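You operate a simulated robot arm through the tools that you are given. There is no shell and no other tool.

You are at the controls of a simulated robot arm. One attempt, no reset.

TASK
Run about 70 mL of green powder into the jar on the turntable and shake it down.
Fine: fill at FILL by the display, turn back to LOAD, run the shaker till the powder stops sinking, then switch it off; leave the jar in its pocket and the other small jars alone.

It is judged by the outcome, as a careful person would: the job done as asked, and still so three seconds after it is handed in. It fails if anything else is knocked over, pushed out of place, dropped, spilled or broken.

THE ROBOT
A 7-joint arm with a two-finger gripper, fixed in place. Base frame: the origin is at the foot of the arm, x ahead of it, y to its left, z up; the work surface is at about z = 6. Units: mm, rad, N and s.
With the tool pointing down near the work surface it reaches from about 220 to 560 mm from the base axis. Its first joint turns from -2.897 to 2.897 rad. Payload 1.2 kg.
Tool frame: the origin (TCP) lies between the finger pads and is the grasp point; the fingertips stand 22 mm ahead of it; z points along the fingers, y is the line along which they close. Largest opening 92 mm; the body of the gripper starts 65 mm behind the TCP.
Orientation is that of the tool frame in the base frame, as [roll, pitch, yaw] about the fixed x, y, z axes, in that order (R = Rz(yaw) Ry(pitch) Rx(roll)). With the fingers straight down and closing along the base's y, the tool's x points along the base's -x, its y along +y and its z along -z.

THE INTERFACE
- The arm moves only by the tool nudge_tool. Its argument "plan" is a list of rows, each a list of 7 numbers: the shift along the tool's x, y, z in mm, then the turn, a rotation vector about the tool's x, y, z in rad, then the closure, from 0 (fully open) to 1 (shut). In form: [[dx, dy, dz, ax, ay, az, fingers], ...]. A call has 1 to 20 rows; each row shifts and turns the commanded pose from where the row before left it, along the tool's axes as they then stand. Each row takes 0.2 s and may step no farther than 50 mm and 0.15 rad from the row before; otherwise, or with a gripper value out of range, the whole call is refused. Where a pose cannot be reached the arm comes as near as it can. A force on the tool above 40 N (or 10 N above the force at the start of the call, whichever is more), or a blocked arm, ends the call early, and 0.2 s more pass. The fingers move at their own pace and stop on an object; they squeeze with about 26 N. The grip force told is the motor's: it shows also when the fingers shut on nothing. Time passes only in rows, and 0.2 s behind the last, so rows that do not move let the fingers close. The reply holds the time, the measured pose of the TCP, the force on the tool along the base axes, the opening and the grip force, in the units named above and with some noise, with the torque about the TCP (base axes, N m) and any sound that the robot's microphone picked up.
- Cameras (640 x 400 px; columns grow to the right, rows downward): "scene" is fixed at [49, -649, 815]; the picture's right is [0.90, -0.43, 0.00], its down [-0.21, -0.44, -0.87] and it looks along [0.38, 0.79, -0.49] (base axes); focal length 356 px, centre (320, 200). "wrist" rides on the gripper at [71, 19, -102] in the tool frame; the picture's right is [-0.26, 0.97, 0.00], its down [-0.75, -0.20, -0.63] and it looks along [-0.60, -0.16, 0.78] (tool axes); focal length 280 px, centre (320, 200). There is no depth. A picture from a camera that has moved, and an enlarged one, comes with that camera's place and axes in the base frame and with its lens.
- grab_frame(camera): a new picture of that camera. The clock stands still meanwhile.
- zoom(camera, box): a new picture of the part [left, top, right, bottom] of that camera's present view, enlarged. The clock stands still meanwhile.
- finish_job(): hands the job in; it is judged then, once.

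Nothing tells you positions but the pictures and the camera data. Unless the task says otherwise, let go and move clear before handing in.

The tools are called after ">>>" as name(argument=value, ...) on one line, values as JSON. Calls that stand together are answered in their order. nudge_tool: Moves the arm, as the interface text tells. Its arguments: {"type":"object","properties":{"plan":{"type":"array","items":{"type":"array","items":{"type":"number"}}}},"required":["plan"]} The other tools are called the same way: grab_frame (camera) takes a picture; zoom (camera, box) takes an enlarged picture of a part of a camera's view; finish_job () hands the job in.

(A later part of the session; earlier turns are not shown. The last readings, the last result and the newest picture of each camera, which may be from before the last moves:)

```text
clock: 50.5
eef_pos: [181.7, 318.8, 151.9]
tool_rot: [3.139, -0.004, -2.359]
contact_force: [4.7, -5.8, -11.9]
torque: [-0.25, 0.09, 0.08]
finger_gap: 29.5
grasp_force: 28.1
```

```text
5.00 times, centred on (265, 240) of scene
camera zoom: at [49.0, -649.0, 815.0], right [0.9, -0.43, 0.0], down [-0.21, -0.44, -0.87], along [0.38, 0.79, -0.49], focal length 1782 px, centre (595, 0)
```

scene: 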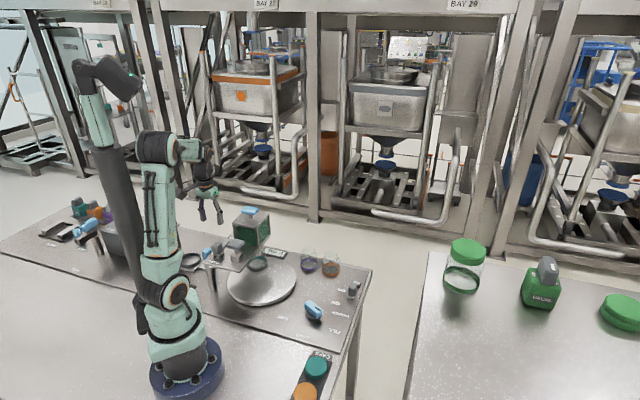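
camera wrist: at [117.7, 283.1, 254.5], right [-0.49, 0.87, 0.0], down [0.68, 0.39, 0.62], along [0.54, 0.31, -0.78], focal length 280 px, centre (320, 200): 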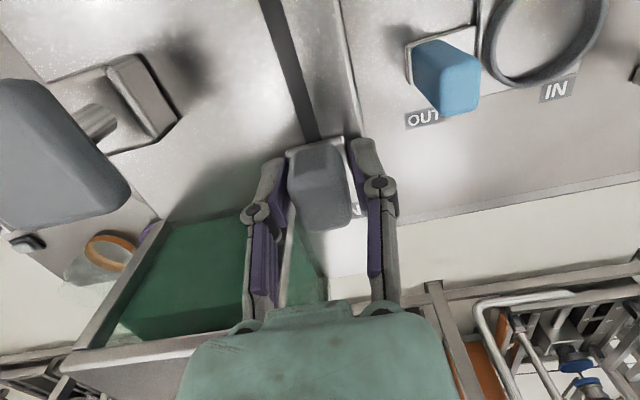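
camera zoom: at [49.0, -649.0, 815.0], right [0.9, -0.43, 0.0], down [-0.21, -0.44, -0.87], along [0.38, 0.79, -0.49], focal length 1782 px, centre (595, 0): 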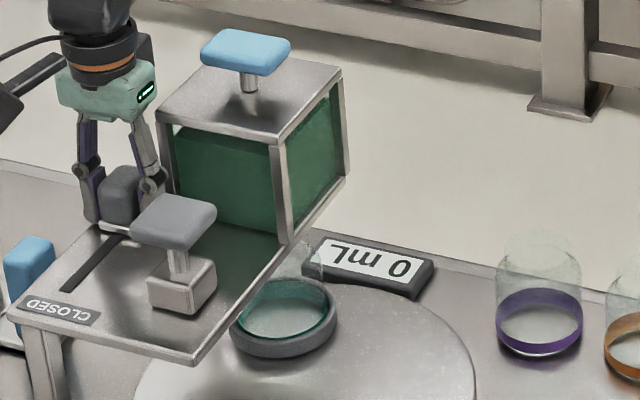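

No powder flows with the lever fully OPEN and the jar at FILL, so another control must start it, most likely the blue press handle on top of the hopper. I'll release the lever, rise, and look at that handle from above.

>>> nudge_tool(plan=[[0, 0, 0, 0, 0, 0, 0.52], [0, 0, 0, 0, 0, 0, 0.52], [0, 0, -35, 0, 0, 0, 0.52], [0, 0, -40, 0, 0, 0, 0.52], [0, 0, -40, 0, 0, 0, 0.52], [0, 0, -35, 0, 0, 0, 0.52], [-14, -18, 0, 0, 0, 0, 0.52], [-14, -18, 0, 0, 0, 0, 0.52], [-14, -18, 0, 0, 0, 0, 0.52]])

>>> grab_frame(camera="wrist")

>>> zoom(camera="scene", box=[200, 150, 320, 290])

```text
clock: 52.5
eef_pos: [249.2, 311.0, 304.0]
tool_rot: [3.14, 0.0, -2.358]
contact_force: [0.3, -0.3, 0.1]
torque: [0.02, 0.01, 0.01]
finger_gap: 44.2
grasp_force: 0.0
```

```text
taken
camera wrist: at [185.3, 275.1, 404.1], right [-0.5, 0.87, 0.0], down [0.68, 0.39, 0.62], along [0.54, 0.31, -0.78], focal length 280 px, centre (320, 200)
```

wrist: 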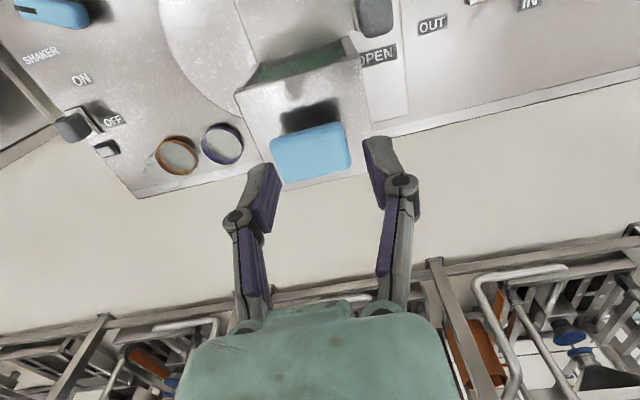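

```text
2.86 times, centred on (260, 220) of scene
camera zoom: at [49.0, -649.0, 815.0], right [0.9, -0.43, 0.0], down [-0.21, -0.44, -0.87], along [0.38, 0.79, -0.49], focal length 1019 px, centre (491, 143)
```

zoom: 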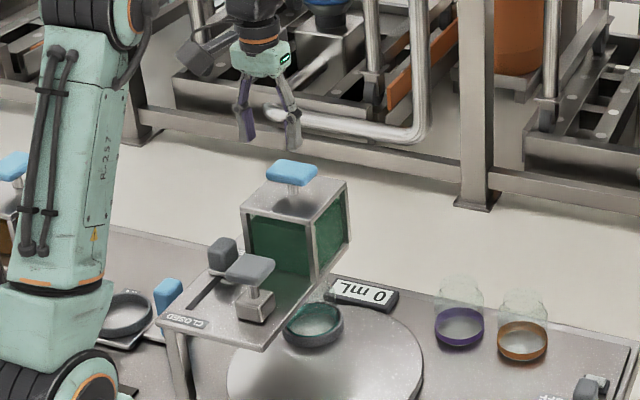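

The blue handle top is near (266, 315, 242), about 50 × 30 mm on a stem, so it looks pressable. I'll close the fingers, position over its centre and check before touching it.

>>> nudge_tool(plan=[[-15.1, -8.7, 0, 0, 0, 0, 1], [0, 0, 15, 0, 0, 0, 1], [0, 0, 13, 0, 0, 0, 1]])

>>> grab_frame(camera="wrist")

>>> zoom(camera="scene", box=[210, 170, 310, 280])

```text
clock: 53.2
eef_pos: [266.3, 314.5, 274.6]
tool_rot: [3.14, -0.004, -2.358]
contact_force: [0.5, 0.6, 0.1]
torque: [-0.02, 0.01, -0.01]
finger_gap: 0.4
grasp_force: 26.1
```

```text
taken
camera wrist: at [202.5, 279.2, 375.2], right [-0.5, 0.87, 0.0], down [0.68, 0.39, 0.62], along [0.54, 0.31, -0.78], focal length 280 px, centre (320, 200)
```

wrist: 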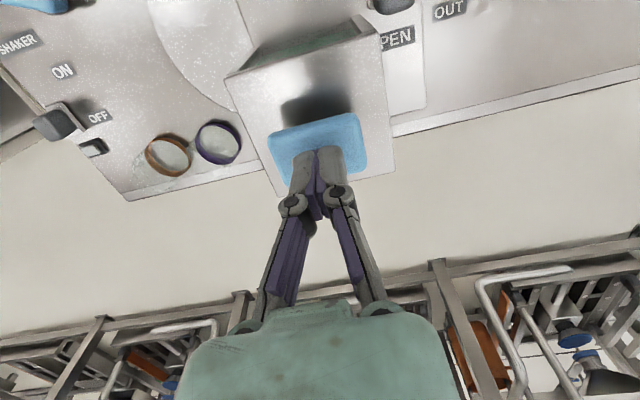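

```text
3.64 times, centred on (260, 225) of scene
camera zoom: at [49.0, -649.0, 815.0], right [0.9, -0.43, 0.0], down [-0.21, -0.44, -0.87], along [0.38, 0.79, -0.49], focal length 1296 px, centre (538, 109)
```

zoom: 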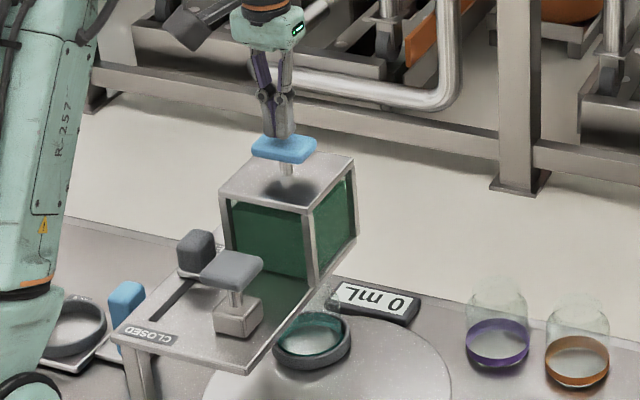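

The fingertips are centred over the handle. I'll lower slowly to touch and begin a light press, watching force and display.

>>> nudge_tool(plan=[[0, 0, 5, 0, 0, 0, 1], [0, 0, 4, 0, 0, 0, 1]])

>>> zoom(camera="scene", box=[210, 170, 310, 280])

```text
clock: 53.9
eef_pos: [266.4, 314.9, 266.1]
tool_rot: [3.141, -0.001, -2.358]
contact_force: [-0.3, -0.6, 1.5]
torque: [-0.01, 0.0, 0.02]
finger_gap: 6.2
grasp_force: 27.9
```

```text
3.64 times, centred on (260, 225) of scene
camera zoom: at [49.0, -649.0, 815.0], right [0.9, -0.43, 0.0], down [-0.21, -0.44, -0.87], along [0.38, 0.79, -0.49], focal length 1296 px, centre (538, 109)
```

zoom: 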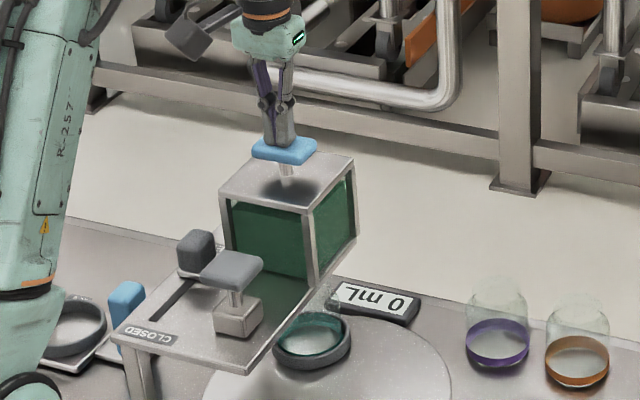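

>>> nudge_tool(plan=[[0, 0, 3, 0, 0, 0, 1]])

>>> zoom(camera="scene", box=[230, 170, 310, 270])

>>> zoom(camera="wrist", box=[240, 80, 400, 230])

```text
clock: 54.2
eef_pos: [265.2, 313.9, 261.8]
tool_rot: [3.138, 0.0, -2.358]
contact_force: [0.3, 0.8, 2.5]
torque: [0.06, -0.06, -0.02]
finger_gap: 6.1
grasp_force: 28.6
```

```text
4.00 times, centred on (270, 220) of scene
camera zoom: at [49.0, -649.0, 815.0], right [0.9, -0.43, 0.0], down [-0.21, -0.44, -0.87], along [0.38, 0.79, -0.49], focal length 1426 px, centre (520, 120)
```

zoom: 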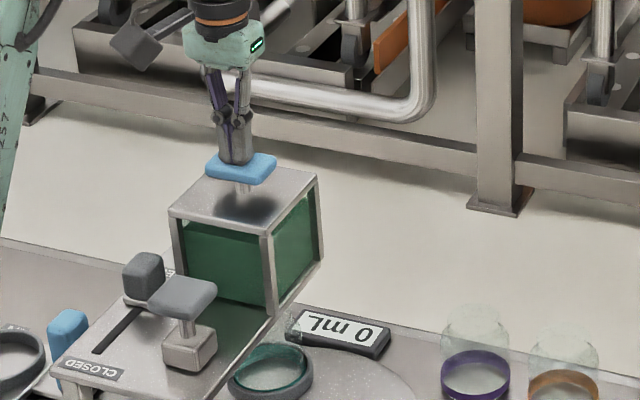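

```text
2.67 times, centred on (320, 155) of wrist
camera zoom: at [202.3, 279.0, 364.3], right [-0.5, 0.87, 0.0], down [0.68, 0.39, 0.62], along [0.54, 0.31, -0.78], focal length 748 px, centre (320, 320)
```

zoom: 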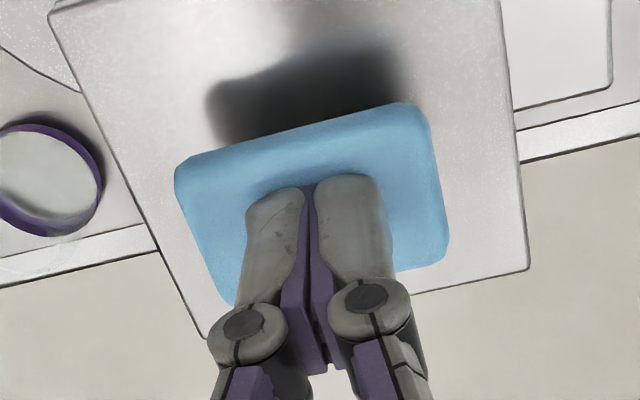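

The handle is yielding under a light 2.5 N, so it is a press control. I'll continue in small steps and check the display.

>>> nudge_tool(plan=[[0, 0, 4, 0, 0, 0, 1]])

>>> zoom(camera="scene", box=[230, 170, 310, 270])

```text
clock: 54.6
eef_pos: [266.1, 314.7, 258.3]
tool_rot: [3.139, 0.001, -2.359]
contact_force: [2.1, 1.0, 2.4]
torque: [0.02, -0.03, 0.01]
finger_gap: 6.1
grasp_force: 27.7
heard: click
```

```text
4.00 times, centred on (270, 220) of scene
camera zoom: at [49.0, -649.0, 815.0], right [0.9, -0.43, 0.0], down [-0.21, -0.44, -0.87], along [0.38, 0.79, -0.49], focal length 1426 px, centre (520, 120)
```

zoom: 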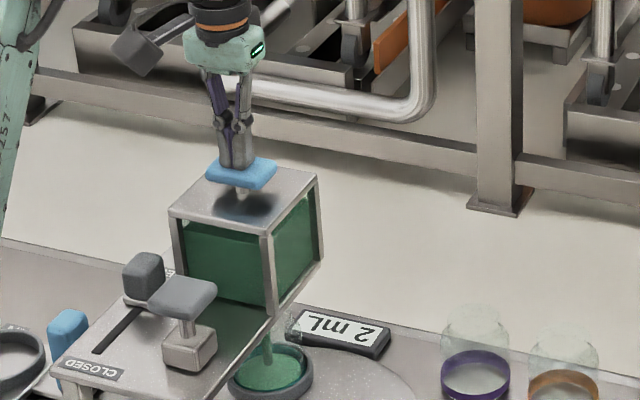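

A click was heard, the display shows 2 mL and powder is running into the jar. I'll hold here briefly to gauge the rate.

>>> nudge_tool(plan=[[0, 0, 0, 0, 0, 0, 1]])

>>> zoom(camera="scene", box=[230, 170, 310, 270])

```text
clock: 55.0
eef_pos: [266.0, 313.8, 259.7]
tool_rot: [3.138, -0.001, -2.357]
contact_force: [1.5, 1.4, 3.2]
torque: [0.04, -0.01, -0.03]
finger_gap: 6.1
grasp_force: 28.0
```

```text
4.00 times, centred on (270, 220) of scene
camera zoom: at [49.0, -649.0, 815.0], right [0.9, -0.43, 0.0], down [-0.21, -0.44, -0.87], along [0.38, 0.79, -0.49], focal length 1426 px, centre (520, 120)
```

zoom: 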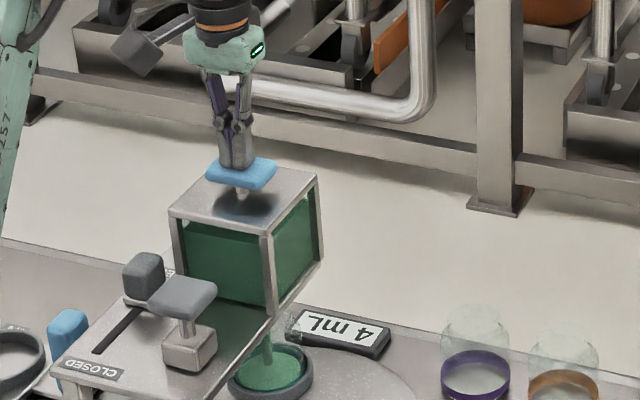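

The rate is about 5 mL/s. I'll lift off once to learn whether the flow stops on release or is latched.

>>> nudge_tool(plan=[[0, 0, -8, 0, 0, 0, 1], [0, 0, -4, 0, 0, 0, 1]])

>>> zoom(camera="scene", box=[230, 170, 310, 270])

```text
clock: 55.6
eef_pos: [266.0, 313.5, 271.3]
tool_rot: [3.141, -0.002, -2.359]
contact_force: [0.7, 0.0, 0.0]
torque: [0.01, -0.01, 0.0]
finger_gap: 0.4
grasp_force: 28.0
```

```text
4.00 times, centred on (270, 220) of scene
camera zoom: at [49.0, -649.0, 815.0], right [0.9, -0.43, 0.0], down [-0.21, -0.44, -0.87], along [0.38, 0.79, -0.49], focal length 1426 px, centre (520, 120)
```

zoom: 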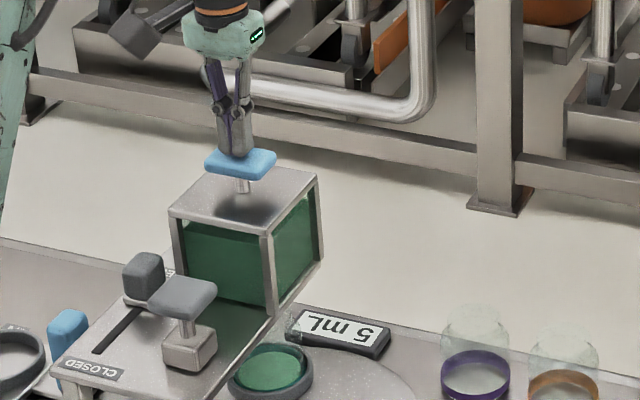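

It stops on release; the display holds at 5 mL. I'll press again and hold, checking the display and jar level regularly.

>>> nudge_tool(plan=[[0, 0, 6, 0, 0, 0, 1], [0, 0, 6, 0, 0, 0, 1], [0, 0, 1.5, 0, 0, 0, 1], [0, 0, 0, 0, 0, 0, 1], [0, 0, 0, 0, 0, 0, 1], [0, 0, 0, 0, 0, 0, 1], [0, 0, 0, 0, 0, 0, 1], [0, 0, 0, 0, 0, 0, 1], [0, 0, 0, 0, 0, 0, 1], [0, 0, 0, 0, 0, 0, 1]])

>>> zoom(camera="scene", box=[230, 190, 310, 290])

```text
clock: 57.9
eef_pos: [265.9, 313.6, 258.6]
tool_rot: [3.141, -0.002, -2.358]
contact_force: [-0.7, -0.2, 3.7]
torque: [-0.01, 0.0, 0.01]
finger_gap: 6.1
grasp_force: 28.4
heard: click
```

```text
4.00 times, centred on (270, 240) of scene
camera zoom: at [49.0, -649.0, 815.0], right [0.9, -0.43, 0.0], down [-0.21, -0.44, -0.87], along [0.38, 0.79, -0.49], focal length 1426 px, centre (520, 40)
```

zoom: 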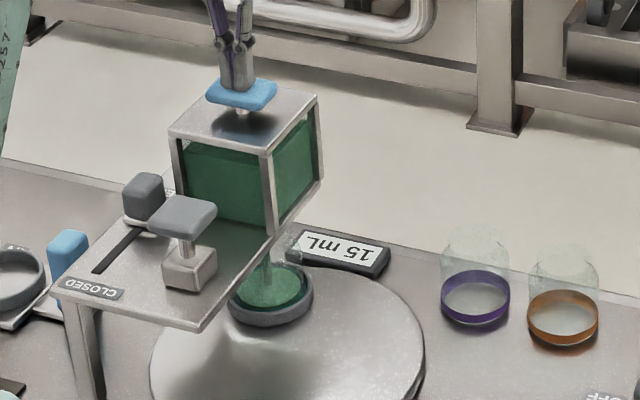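

The display reads 15 mL, and powder is running steadily into the jar. I'll hold on.

>>> nudge_tool(plan=[[0, 0, 0, 0, 0, 0, 1], [0, 0, 0, 0, 0, 0, 1], [0, 0, 0, 0, 0, 0, 1], [0, 0, 0, 0, 0, 0, 1], [0, 0, 0, 0, 0, 0, 1], [0, 0, 0, 0, 0, 0, 1], [0, 0, 0, 0, 0, 0, 1], [0, 0, 0, 0, 0, 0, 1], [0, 0, 0, 0, 0, 0, 1], [0, 0, 0, 0, 0, 0, 1], [0, 0, 0, 0, 0, 0, 1], [0, 0, 0, 0, 0, 0, 1]])

>>> zoom(camera="scene", box=[240, 220, 300, 280])

```text
clock: 60.5
eef_pos: [266.0, 313.7, 258.0]
tool_rot: [3.141, -0.002, -2.358]
contact_force: [0.6, 0.0, 4.1]
torque: [0.02, -0.02, 0.01]
finger_gap: 5.8
grasp_force: 27.7
```

```text
6.67 times, centred on (270, 250) of scene
camera zoom: at [49.0, -649.0, 815.0], right [0.9, -0.43, 0.0], down [-0.21, -0.44, -0.87], along [0.38, 0.79, -0.49], focal length 2377 px, centre (653, -133)
```

zoom: 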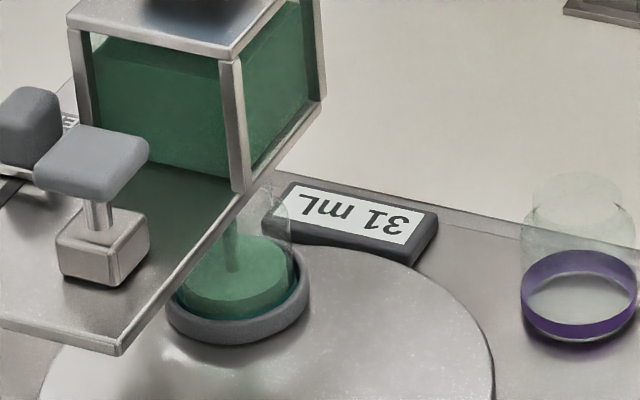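

31 mL now, at about 6 mL/s, and the level in the jar is rising without overflow. I'll hold for about another 3 s.

>>> nudge_tool(plan=[[0, 0, 0, 0, 0, 0, 1], [0, 0, 0, 0, 0, 0, 1], [0, 0, 0, 0, 0, 0, 1], [0, 0, 0, 0, 0, 0, 1], [0, 0, 0, 0, 0, 0, 1], [0, 0, 0, 0, 0, 0, 1], [0, 0, 0, 0, 0, 0, 1], [0, 0, 0, 0, 0, 0, 1], [0, 0, 0, 0, 0, 0, 1], [0, 0, 0, 0, 0, 0, 1], [0, 0, 0, 0, 0, 0, 1], [0, 0, 0, 0, 0, 0, 1]])

>>> zoom(camera="scene", box=[240, 220, 300, 280])

```text
clock: 63.0
eef_pos: [265.8, 313.9, 258.6]
tool_rot: [3.139, -0.002, -2.359]
contact_force: [-0.3, -1.5, 3.6]
torque: [-0.01, 0.03, 0.02]
finger_gap: 5.8
grasp_force: 28.3
```

```text
6.67 times, centred on (270, 250) of scene
camera zoom: at [49.0, -649.0, 815.0], right [0.9, -0.43, 0.0], down [-0.21, -0.44, -0.87], along [0.38, 0.79, -0.49], focal length 2377 px, centre (653, -133)
```

zoom: 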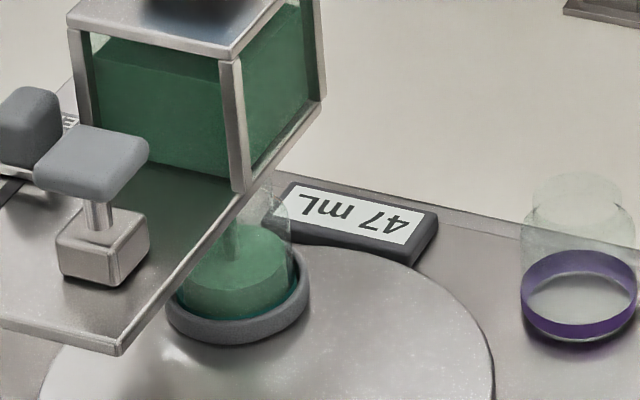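

47 mL. I'll hold a little longer, then take the last few millilitres in short steps.

>>> nudge_tool(plan=[[0, 0, 0, 0, 0, 0, 1], [0, 0, 0, 0, 0, 0, 1], [0, 0, 0, 0, 0, 0, 1], [0, 0, 0, 0, 0, 0, 1], [0, 0, 0, 0, 0, 0, 1], [0, 0, 0, 0, 0, 0, 1], [0, 0, 0, 0, 0, 0, 1], [0, 0, 0, 0, 0, 0, 1], [0, 0, 0, 0, 0, 0, 1], [0, 0, 0, 0, 0, 0, 1], [0, 0, 0, 0, 0, 0, 1], [0, 0, 0, 0, 0, 0, 1]])

>>> zoom(camera="scene", box=[240, 220, 300, 280])

```text
clock: 65.7
eef_pos: [265.7, 314.7, 258.1]
tool_rot: [3.14, -0.002, -2.359]
contact_force: [0.2, 0.4, 3.9]
torque: [0.01, 0.0, 0.01]
finger_gap: 5.8
grasp_force: 27.7
```

```text
6.67 times, centred on (270, 250) of scene
camera zoom: at [49.0, -649.0, 815.0], right [0.9, -0.43, 0.0], down [-0.21, -0.44, -0.87], along [0.38, 0.79, -0.49], focal length 2377 px, centre (653, -133)
```

zoom: 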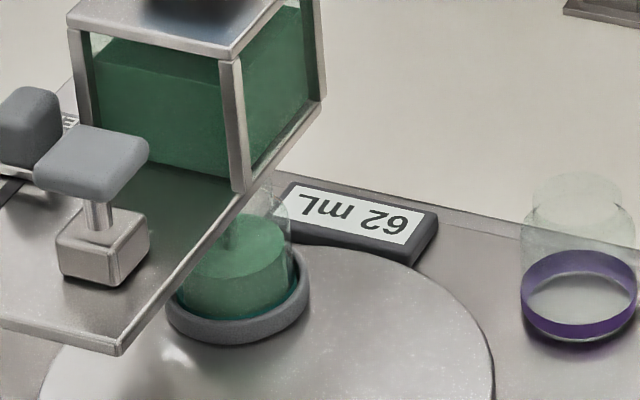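

62 mL. A short hold more, then check.

>>> nudge_tool(plan=[[0, 0, 0, 0, 0, 0, 1], [0, 0, 0, 0, 0, 0, 1], [0, 0, 0, 0, 0, 0, 1]])

>>> zoom(camera="scene", box=[240, 220, 300, 280])

```text
clock: 66.5
eef_pos: [264.4, 313.8, 259.2]
tool_rot: [3.14, -0.004, -2.358]
contact_force: [0.0, 1.0, 4.5]
torque: [-0.03, -0.01, -0.03]
finger_gap: 6.0
grasp_force: 27.6
```

```text
6.67 times, centred on (270, 250) of scene
camera zoom: at [49.0, -649.0, 815.0], right [0.9, -0.43, 0.0], down [-0.21, -0.44, -0.87], along [0.38, 0.79, -0.49], focal length 2377 px, centre (653, -133)
```

zoom: 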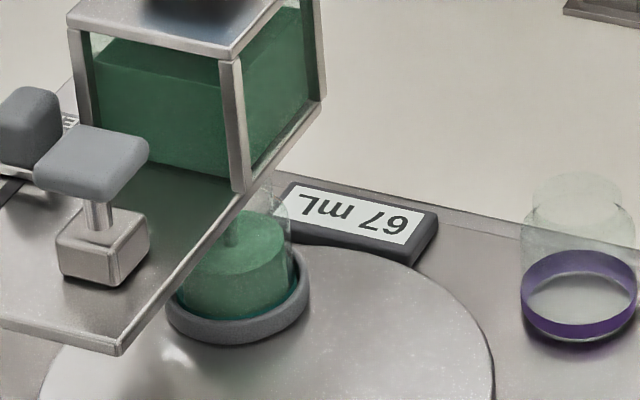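

67 mL. One more short hold, then lift off.

>>> nudge_tool(plan=[[0, 0, 0, 0, 0, 0, 1], [0, 0, -8, 0, 0, 0, 1], [0, 0, -8, 0, 0, 0, 1], [0, 0, 0, 0, 0, 0, 1]])

>>> zoom(camera="scene", box=[240, 220, 300, 280])

```text
clock: 67.5
eef_pos: [265.5, 314.0, 275.4]
tool_rot: [3.14, -0.003, -2.357]
contact_force: [0.5, 0.0, -0.3]
torque: [-0.01, 0.01, 0.01]
finger_gap: 0.0
grasp_force: 27.9
```

```text
6.67 times, centred on (270, 250) of scene
camera zoom: at [49.0, -649.0, 815.0], right [0.9, -0.43, 0.0], down [-0.21, -0.44, -0.87], along [0.38, 0.79, -0.49], focal length 2377 px, centre (653, -133)
```

zoom: 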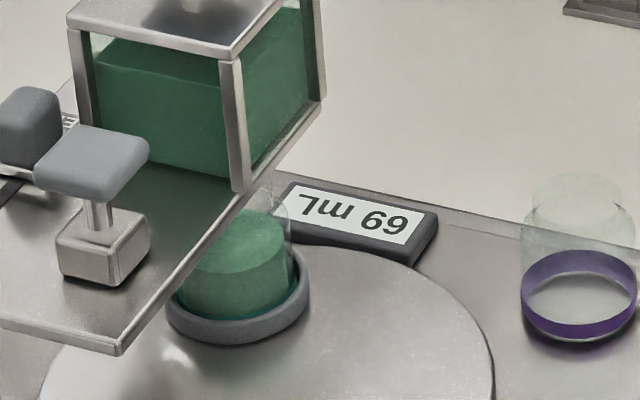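

The display holds at 69 mL, the flow has stopped and no powder is spilled. Next I'll go back to the index knob to turn the jar slowly to LOAD.

>>> nudge_tool(plan=[[0, 0, -20, 0, 0, 0, 1], [16.6, -32.4, 0, 0, 0, 0, 0.8], [16.6, -32.4, 0, 0, 0, 0, 0.5], [16.6, -32.4, 0, 0, 0, 0, 0.5], [16.6, -32.4, 0, 0, 0, 0, 0.5], [16.6, -32.4, 0, 0, 0, 0, 0.5], [16.6, -32.4, 0, 0, 0, 0, 0.5], [16.6, -32.4, 0, 0, 0, 0, 0.5], [16.6, -32.4, 0, 0, 0, 0, 0.5], [0, 0, 0, 0, 0, -0.148, 0.5], [0, 0, 0, 0, 0, -0.148, 0.5], [0, 0, 0, 0, 0, -0.148, 0.5], [0, 0, 0, 0, 0, -0.148, 0.5], [0, 0, 0, 0, 0, -0.148, 0.5], [0, 0, 0, 0, 0, -0.148, 0.5], [0, 0, 0, 0, 0, -0.148, 0.5], [0, 0, 45, 0, 0, 0, 0.5], [0, 0, 45, 0, 0, 0, 0.5], [0, 0, 45, 0, 0, 0, 0.5]])

>>> grab_frame(camera="wrist")

>>> grab_frame(camera="scene")

```text
clock: 71.5
eef_pos: [353.6, 38.4, 159.8]
tool_rot: [3.14, 0.0, -1.32]
contact_force: [0.8, -0.5, -0.5]
torque: [0.01, 0.02, -0.02]
finger_gap: 46.4
grasp_force: 0.1
```

```text
taken
camera wrist: at [352.6, -34.6, 258.8], right [-1.0, 0.02, 0.0], down [0.01, 0.78, 0.62], along [0.01, 0.62, -0.78], focal length 280 px, centre (320, 200)
```

wrist: 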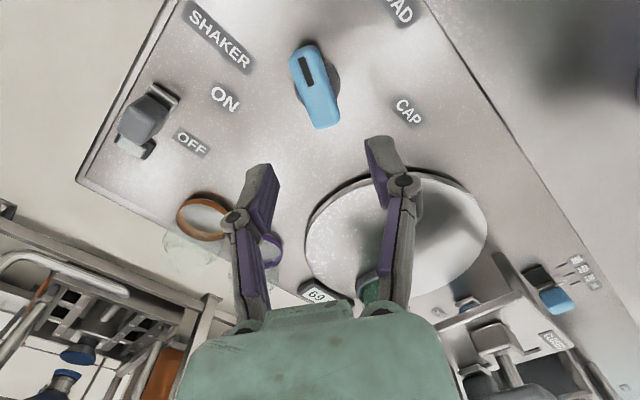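

```text
taken
```

scene: 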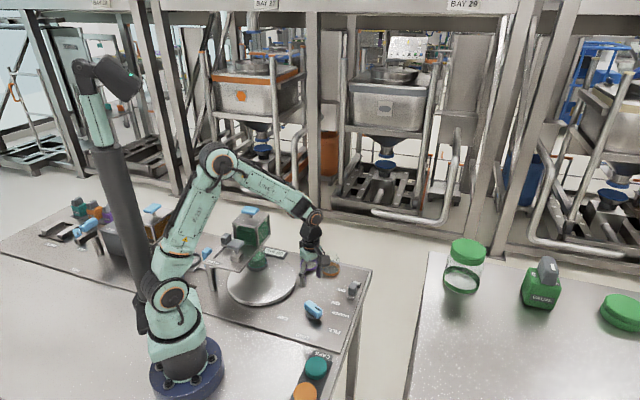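

The knob is centred below the gripper again, aligned with FILL. I'll lower onto the bar with the fingers open.

>>> nudge_tool(plan=[[0, 0, 40, 0, 0, 0, 0.5], [0, 0, 40, 0, 0, 0, 0.5], [0, 0, 20, 0, 0, 0, 0.5], [0, 0, 15, 0, 0, 0, 0.5], [0, 0, 0, 0, 0, 0, 0.5]])

>>> grab_frame(camera="wrist")

```text
clock: 72.7
eef_pos: [355.6, 36.6, 43.5]
tool_rot: [3.139, 0.0, -1.322]
contact_force: [-0.1, -0.6, 0.6]
torque: [-0.02, -0.03, 0.0]
finger_gap: 46.0
grasp_force: 0.0
```

```text
taken
camera wrist: at [353.5, -35.6, 144.3], right [-1.0, 0.02, 0.0], down [0.01, 0.78, 0.63], along [0.01, 0.63, -0.78], focal length 280 px, centre (320, 200)
```

wrist: 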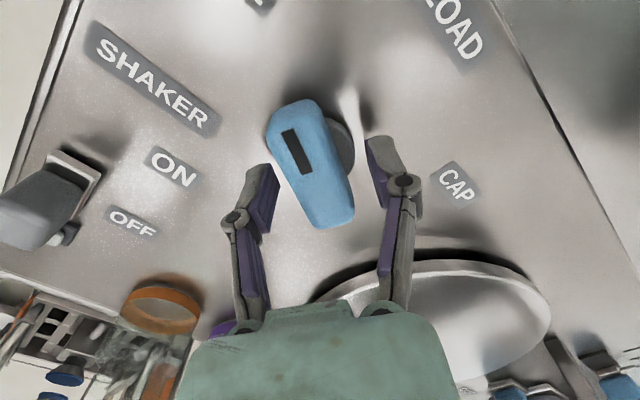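

The fingers straddle the bar. I'll close to just touching and turn slowly back toward LOAD so the powder isn't disturbed.

>>> nudge_tool(plan=[[0, 0, 0, 0, 0, 0, 0.65], [0, 0, 0, 0, 0, 0, 0.73], [0, 0, 0, 0, 0, 0.05, 0.73], [0, 0, 0, 0, 0, 0.05, 0.73], [0, 0, 0, 0, 0, 0.05, 0.73], [0, 0, 0, 0, 0, 0.05, 0.73], [0, 0, 0, 0, 0, 0.05, 0.73], [0, 0, 0, 0, 0, 0.05, 0.73], [0, 0, 0, 0, 0, 0.05, 0.73], [0, 0, 0, 0, 0, 0.05, 0.73]])

>>> zoom(camera="scene", box=[200, 200, 370, 340])

>>> grab_frame(camera="wrist")

```text
clock: 74.8
eef_pos: [353.1, 36.6, 43.5]
tool_rot: [3.137, -0.001, -1.721]
contact_force: [3.6, -1.1, -1.2]
torque: [-0.06, -0.07, -0.03]
finger_gap: 26.8
grasp_force: 1.8
```

```text
2.86 times, centred on (285, 270) of scene
camera zoom: at [49.0, -649.0, 815.0], right [0.9, -0.43, 0.0], down [-0.21, -0.44, -0.87], along [0.38, 0.79, -0.49], focal length 1019 px, centre (420, 0)
```

zoom: 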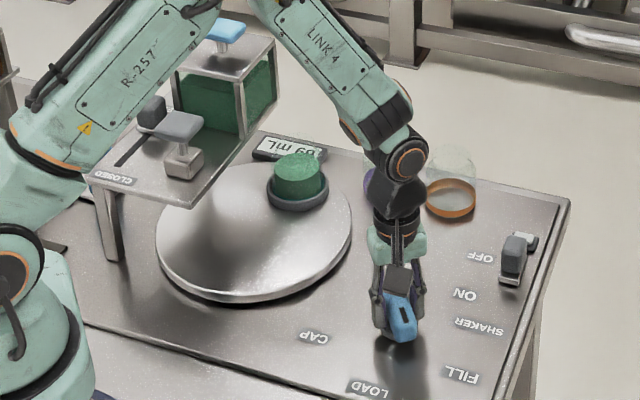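

```text
taken
camera wrist: at [325.0, -29.2, 144.6], right [-0.91, 0.4, 0.0], down [0.32, 0.71, 0.62], along [0.25, 0.57, -0.78], focal length 280 px, centre (320, 200)
```

wrist: 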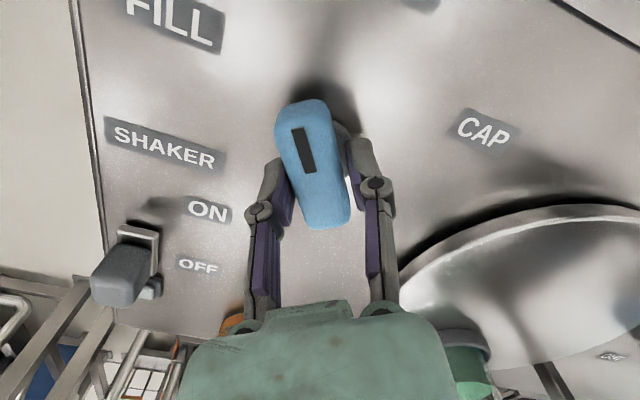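

The jar is coming round smoothly with its powder intact. I'll continue to LOAD.

>>> nudge_tool(plan=[[0, 0, 0, 0, 0, 0.05, 0.73], [0, 0, 0, 0, 0, 0.05, 0.73], [0, 0, 0, 0, 0, 0.05, 0.73], [0, 0, 0, 0, 0, 0.05, 0.73], [0, 0, 0, 0, 0, 0.05, 0.73], [0, 0, 0, 0, 0, 0.05, 0.73], [0, 0, 0, 0, 0, 0.05, 0.73], [0, 0, 0, 0, 0, 0.05, 0.73], [0, 0, 0, 0, 0, 0.05, 0.73], [0, 0, 0, 0, 0, 0.05, 0.73], [0, 0, 0, 0, 0, 0.04, 0.73], [0, 0, 0, 0, 0, 0, 0.73], [0, 0, 0, 0, 0, 0, 0.73]])

>>> zoom(camera="scene", box=[200, 200, 370, 340])

>>> grab_frame(camera="wrist")

```text
clock: 77.7
eef_pos: [355.0, 37.4, 43.3]
tool_rot: [3.14, 0.0, -2.261]
contact_force: [0.9, -0.8, 0.0]
torque: [-0.04, -0.04, -0.02]
finger_gap: 26.4
grasp_force: 1.8
```

```text
2.86 times, centred on (285, 270) of scene
camera zoom: at [49.0, -649.0, 815.0], right [0.9, -0.43, 0.0], down [-0.21, -0.44, -0.87], along [0.38, 0.79, -0.49], focal length 1019 px, centre (420, 0)
```

zoom: 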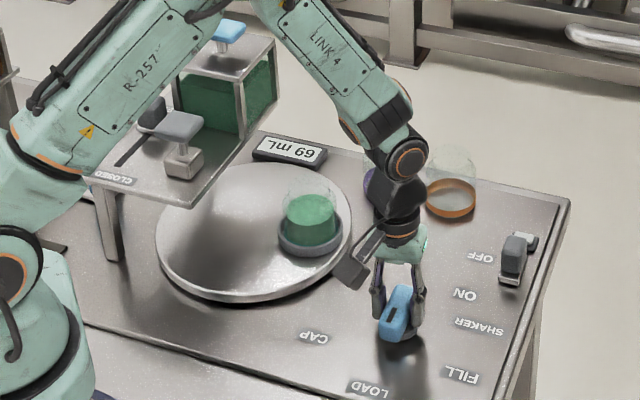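

```text
taken
camera wrist: at [295.1, -4.2, 145.0], right [-0.58, 0.82, 0.0], down [0.64, 0.45, 0.62], along [0.51, 0.36, -0.78], focal length 280 px, centre (320, 200)
```

wrist: 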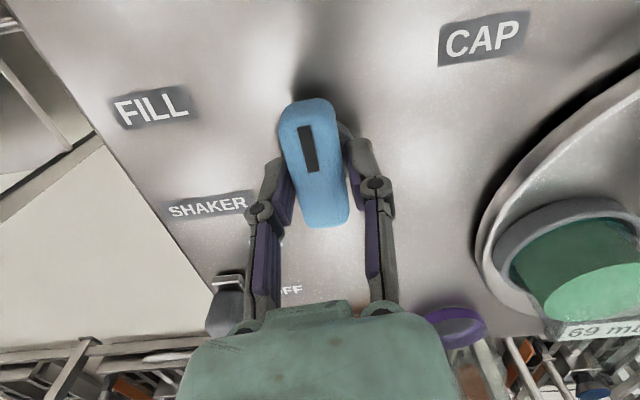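

Nearly at LOAD, with the knob lagging the gripper by a few degrees. I'll turn a little further until it clicks home.

>>> nudge_tool(plan=[[0, 0, 0, 0, 0, 0.05, 0.73], [0, 0, 0, 0, 0, 0.05, 0.73], [0, 0, 0, 0, 0, 0.04, 0.73], [0, 0, 0, 0, 0, 0, 0.73], [0, 0, 0, 0, 0, 0, 0.73]])

>>> zoom(camera="scene", box=[200, 200, 370, 340])

>>> grab_frame(camera="wrist")

```text
clock: 78.8
eef_pos: [354.6, 37.1, 45.0]
tool_rot: [3.14, -0.004, -2.398]
contact_force: [0.2, -0.6, -0.3]
torque: [0.0, -0.01, 0.03]
finger_gap: 25.9
grasp_force: 0.6
```

```text
2.86 times, centred on (285, 270) of scene
camera zoom: at [49.0, -649.0, 815.0], right [0.9, -0.43, 0.0], down [-0.21, -0.44, -0.87], along [0.38, 0.79, -0.49], focal length 1019 px, centre (420, 0)
```

zoom: 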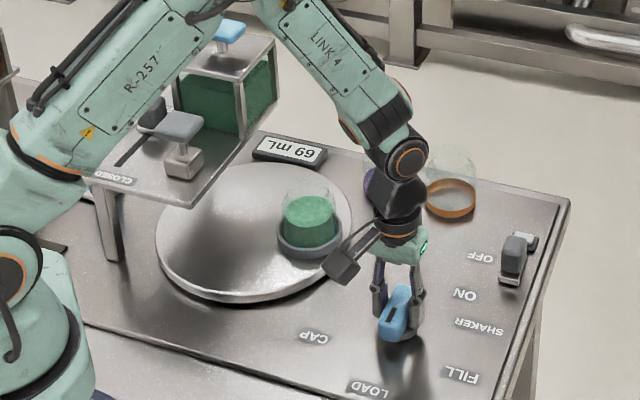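

```text
taken
camera wrist: at [289.7, 4.4, 145.3], right [-0.46, 0.89, 0.0], down [0.69, 0.36, 0.62], along [0.55, 0.29, -0.78], focal length 280 px, centre (320, 200)
```

wrist: 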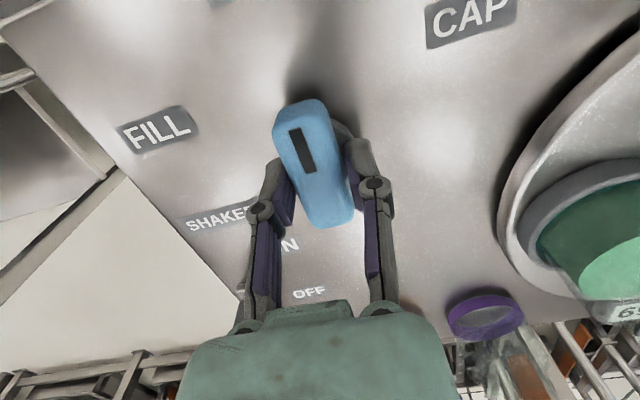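

>>> nudge_tool(plan=[[0, 0, 0, 0, 0, 0, 0.5], [0, 0, 0, 0, 0, 0, 0.5], [0, 0, -30, 0, 0, 0, 0.5], [0, 0, -40, 0, 0, 0, 0.5], [0, 0, -40, 0, 0, 0, 0.5]])

>>> zoom(camera="scene", box=[180, 190, 380, 350])

>>> zoom(camera="wrist", box=[260, 40, 380, 160])

>>> grab_frame(camera="wrist")

```text
clock: 80.0
eef_pos: [355.3, 37.9, 153.9]
tool_rot: [3.14, -0.002, -2.4]
contact_force: [-0.3, -0.2, 0.2]
torque: [0.02, 0.02, -0.01]
finger_gap: 46.0
grasp_force: 0.1
```

```text
2.50 times, centred on (280, 270) of scene
camera zoom: at [49.0, -649.0, 815.0], right [0.9, -0.43, 0.0], down [-0.21, -0.44, -0.87], along [0.38, 0.79, -0.49], focal length 891 px, centre (420, 25)
```

zoom: 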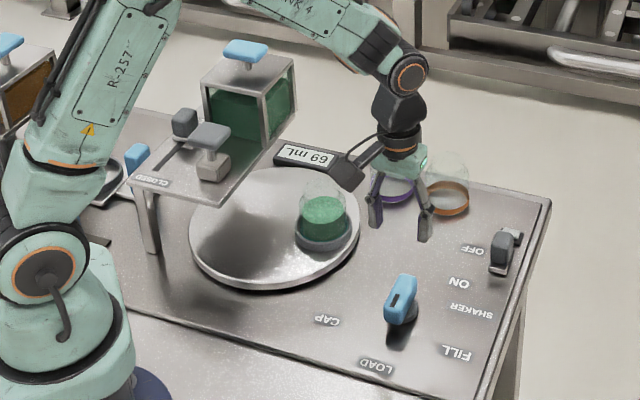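

```text
3.33 times, centred on (320, 100) of wrist
camera zoom: at [290.0, 4.4, 254.9], right [-0.46, 0.89, 0.0], down [0.7, 0.36, 0.62], along [0.55, 0.29, -0.78], focal length 935 px, centre (320, 533)
```

zoom: 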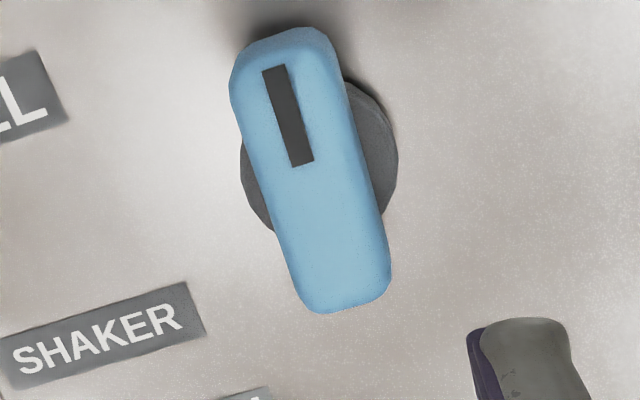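

```text
taken
camera wrist: at [290.0, 4.4, 254.9], right [-0.46, 0.89, 0.0], down [0.7, 0.36, 0.62], along [0.55, 0.29, -0.78], focal length 280 px, centre (320, 200)
```

wrist: 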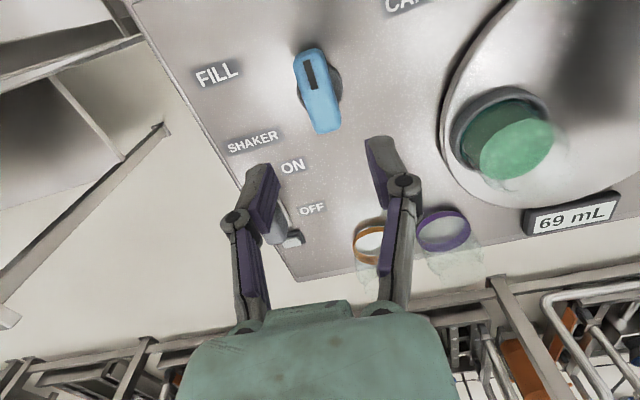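

The jar is back at LOAD exactly as before, with 69 mL and nothing spilled. Next is the shaker switch near (495, 56), now at OFF. I'll move in for a closer look.

>>> nudge_tool(plan=[[0, 0, -16, 0, 0, -0.044, 0.5], [-28, -27, 0, 0, 0, 0, 0.5], [-28, -27, 0, 0, 0, 0, 0.5], [-28, -27, 0, 0, 0, 0, 0.5]])

>>> grab_frame(camera="wrist")

>>> zoom(camera="scene", box=[310, 260, 380, 320])

```text
clock: 81.0
eef_pos: [471.9, 39.2, 171.2]
tool_rot: [3.14, -0.002, -2.357]
contact_force: [-0.1, 0.7, 0.6]
torque: [0.03, -0.01, 0.02]
finger_gap: 45.8
grasp_force: 0.1
```

```text
taken
camera wrist: at [408.7, 3.5, 272.8], right [-0.5, 0.87, 0.0], down [0.68, 0.39, 0.62], along [0.54, 0.31, -0.78], focal length 280 px, centre (320, 200)
```

wrist: 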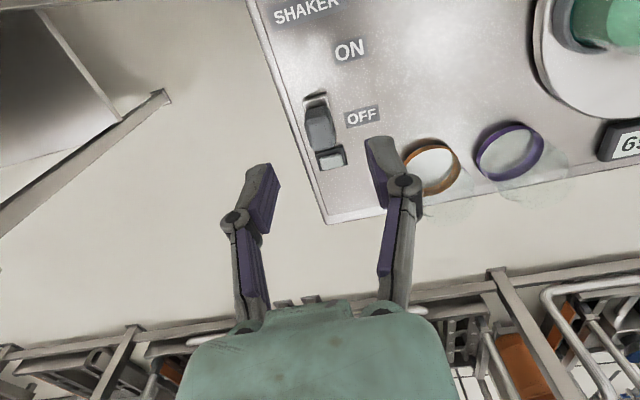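

```text
6.67 times, centred on (345, 290) of scene
camera zoom: at [49.0, -649.0, 815.0], right [0.9, -0.43, 0.0], down [-0.21, -0.44, -0.87], along [0.38, 0.79, -0.49], focal length 2377 px, centre (153, -400)
```

zoom: 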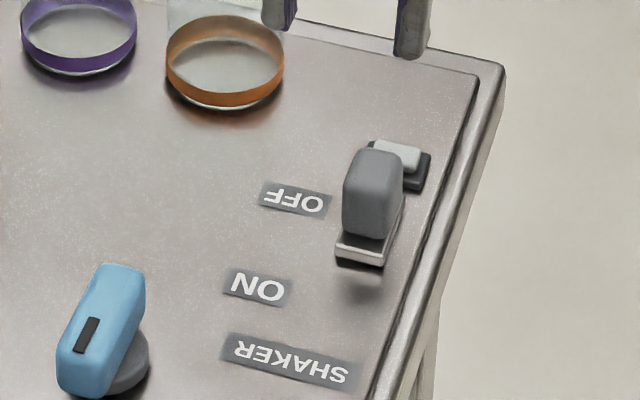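

>>> zoom(camera="wrist", box=[260, 60, 400, 200])

```text
2.86 times, centred on (330, 130) of wrist
camera zoom: at [408.7, 3.5, 272.8], right [-0.5, 0.87, 0.0], down [0.68, 0.39, 0.62], along [0.54, 0.31, -0.78], focal length 801 px, centre (291, 400)
```

zoom: 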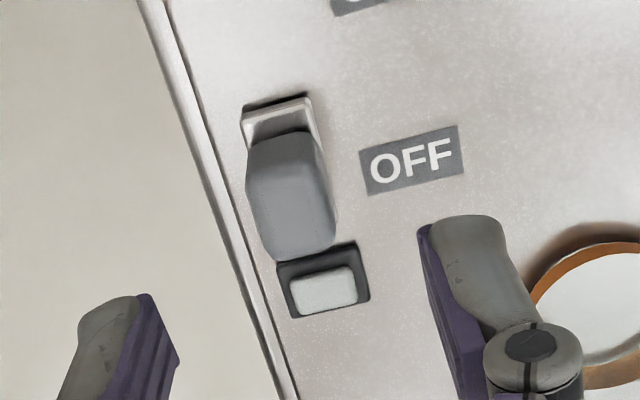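

The switch is a block about 30 mm wide near (500, 57), at the OFF end next to a lamp. I'll move over it and lower partway, then check centring.

>>> nudge_tool(plan=[[-31.6, -7, 0, 0, 0, 0, 0.5], [0, 0, 40, 0, 0, 0, 0.5], [0, 0, 40, 0, 0, 0, 0.5]])

>>> grab_frame(camera="wrist")

>>> zoom(camera="scene", box=[310, 250, 390, 320])

```text
clock: 81.8
eef_pos: [498.9, 57.5, 91.2]
tool_rot: [3.14, 0.0, -2.358]
contact_force: [-0.1, -0.3, 0.3]
torque: [-0.01, -0.01, 0.04]
finger_gap: 46.3
grasp_force: 0.1
```

```text
taken
camera wrist: at [435.8, 21.4, 192.2], right [-0.5, 0.87, 0.0], down [0.68, 0.39, 0.62], along [0.54, 0.31, -0.78], focal length 280 px, centre (320, 200)
```

wrist: 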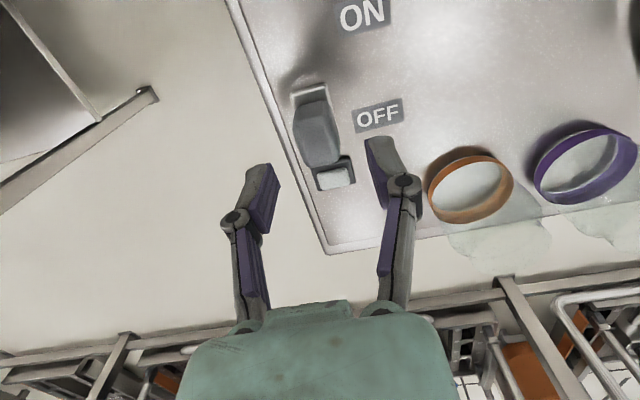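

```text
5.71 times, centred on (350, 285) of scene
camera zoom: at [49.0, -649.0, 815.0], right [0.9, -0.43, 0.0], down [-0.21, -0.44, -0.87], along [0.38, 0.79, -0.49], focal length 2037 px, centre (149, -286)
```

zoom: 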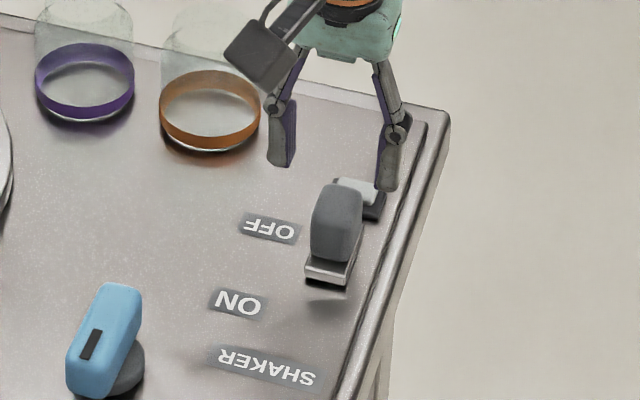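

The switch is centred. I'll lower to z ≈ 46 and close on it.

>>> nudge_tool(plan=[[0, 0, 25, 0, 0, 0, 0.5], [0, 0, 20, 0, 0, 0, 0.5], [0, 0, 0, 0, 0, 0, 0.6], [0, 0, 0, 0, 0, 0, 0.7], [0, 0, 0, 0, 0, 0, 0.8]])

>>> grab_frame(camera="wrist")

>>> zoom(camera="scene", box=[310, 250, 390, 320])

```text
clock: 83.0
eef_pos: [498.6, 55.5, 45.8]
tool_rot: [-3.14, -0.001, -2.359]
contact_force: [10.0, -9.2, -3.8]
torque: [-0.08, -0.21, 0.02]
finger_gap: 27.6
grasp_force: 6.5
```

```text
taken
camera wrist: at [434.9, 20.6, 145.9], right [-0.49, 0.87, 0.0], down [0.68, 0.39, 0.62], along [0.54, 0.31, -0.78], focal length 280 px, centre (320, 200)
```

wrist: 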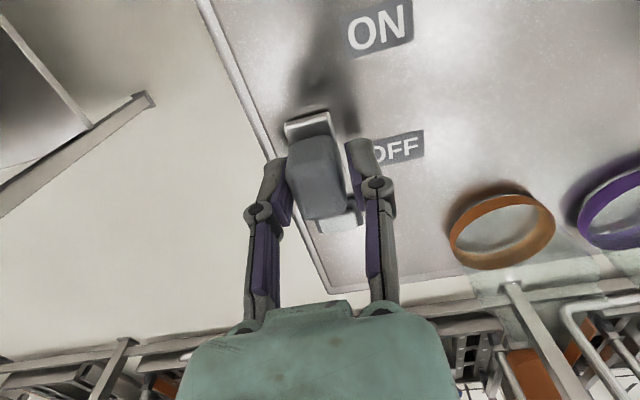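

```text
5.71 times, centred on (350, 285) of scene
camera zoom: at [49.0, -649.0, 815.0], right [0.9, -0.43, 0.0], down [-0.21, -0.44, -0.87], along [0.38, 0.79, -0.49], focal length 2037 px, centre (149, -286)
```

zoom: 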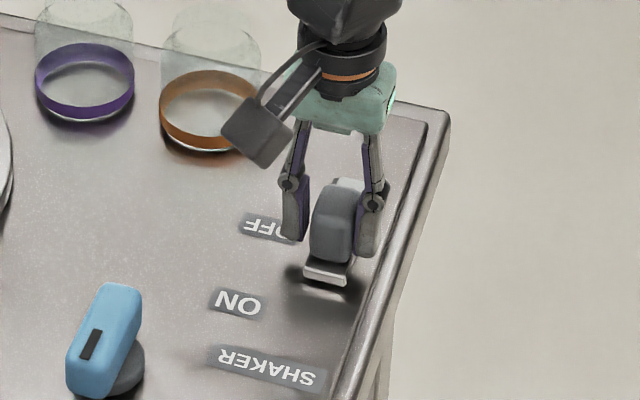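

I've closed on the switch at about 27.6 mm. I'll ease the side load and slide it toward ON in small steps.

>>> nudge_tool(plan=[[0, -0.8, 0, 0, 0, 0, 0.8], [4, 0, 0, 0, 0, 0, 0.8], [4, 0, 0, 0, 0, 0, 0.8], [0, 0, 0, 0, 0, 0, 0.8]])

>>> grab_frame(camera="wrist")

>>> zoom(camera="scene", box=[310, 250, 390, 320])

```text
clock: 84.0
eef_pos: [492.4, 50.3, 43.9]
tool_rot: [3.139, -0.001, -2.357]
contact_force: [8.5, -8.7, 1.5]
torque: [-0.25, -0.13, 0.03]
finger_gap: 27.4
grasp_force: 6.5
```

```text
taken
camera wrist: at [429.7, 14.7, 146.1], right [-0.5, 0.87, 0.0], down [0.68, 0.39, 0.62], along [0.54, 0.31, -0.78], focal length 280 px, centre (320, 200)
```

wrist: 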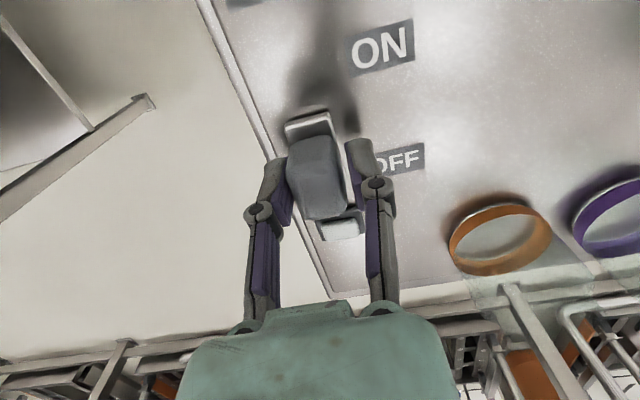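

```text
5.71 times, centred on (350, 285) of scene
camera zoom: at [49.0, -649.0, 815.0], right [0.9, -0.43, 0.0], down [-0.21, -0.44, -0.87], along [0.38, 0.79, -0.49], focal length 2037 px, centre (149, -286)
```

zoom: 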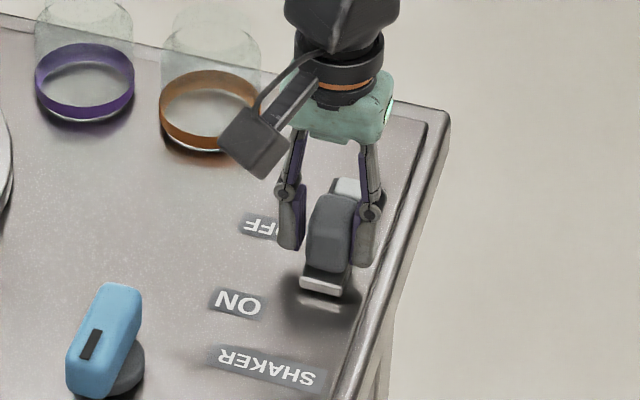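

The switch moves with the gripper. I'll trim the sideways offset and keep sliding.

>>> nudge_tool(plan=[[0, -0.9, 0, 0, 0, 0, 0.9], [4, 0, 0, 0, 0, 0, 0.9], [4, 0, 0, 0, 0, 0, 0.9], [4, 0, 0, 0, 0, 0, 0.9]])

>>> grab_frame(camera="wrist")

>>> zoom(camera="scene", box=[260, 220, 390, 320])

```text
clock: 85.0
eef_pos: [486.7, 41.5, 45.5]
tool_rot: [-3.14, -0.001, -2.36]
contact_force: [13.0, -13.8, 7.2]
torque: [0.13, -0.69, 0.02]
finger_gap: 23.4
grasp_force: 28.2
```

```text
taken
camera wrist: at [422.5, 5.5, 146.0], right [-0.5, 0.87, 0.0], down [0.68, 0.39, 0.63], along [0.54, 0.31, -0.78], focal length 280 px, centre (320, 200)
```

wrist: 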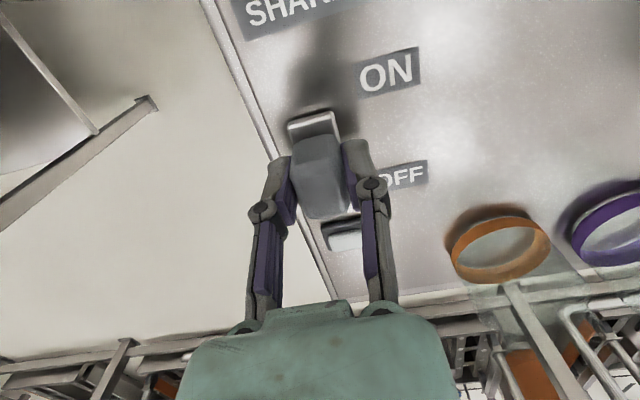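

```text
4.00 times, centred on (325, 270) of scene
camera zoom: at [49.0, -649.0, 815.0], right [0.9, -0.43, 0.0], down [-0.21, -0.44, -0.87], along [0.38, 0.79, -0.49], focal length 1426 px, centre (300, -80)
```

zoom: 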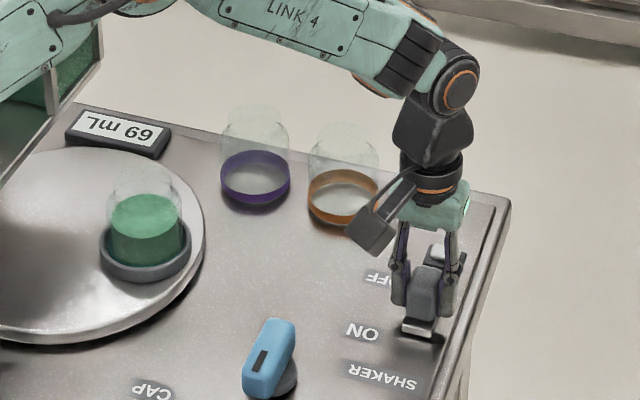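

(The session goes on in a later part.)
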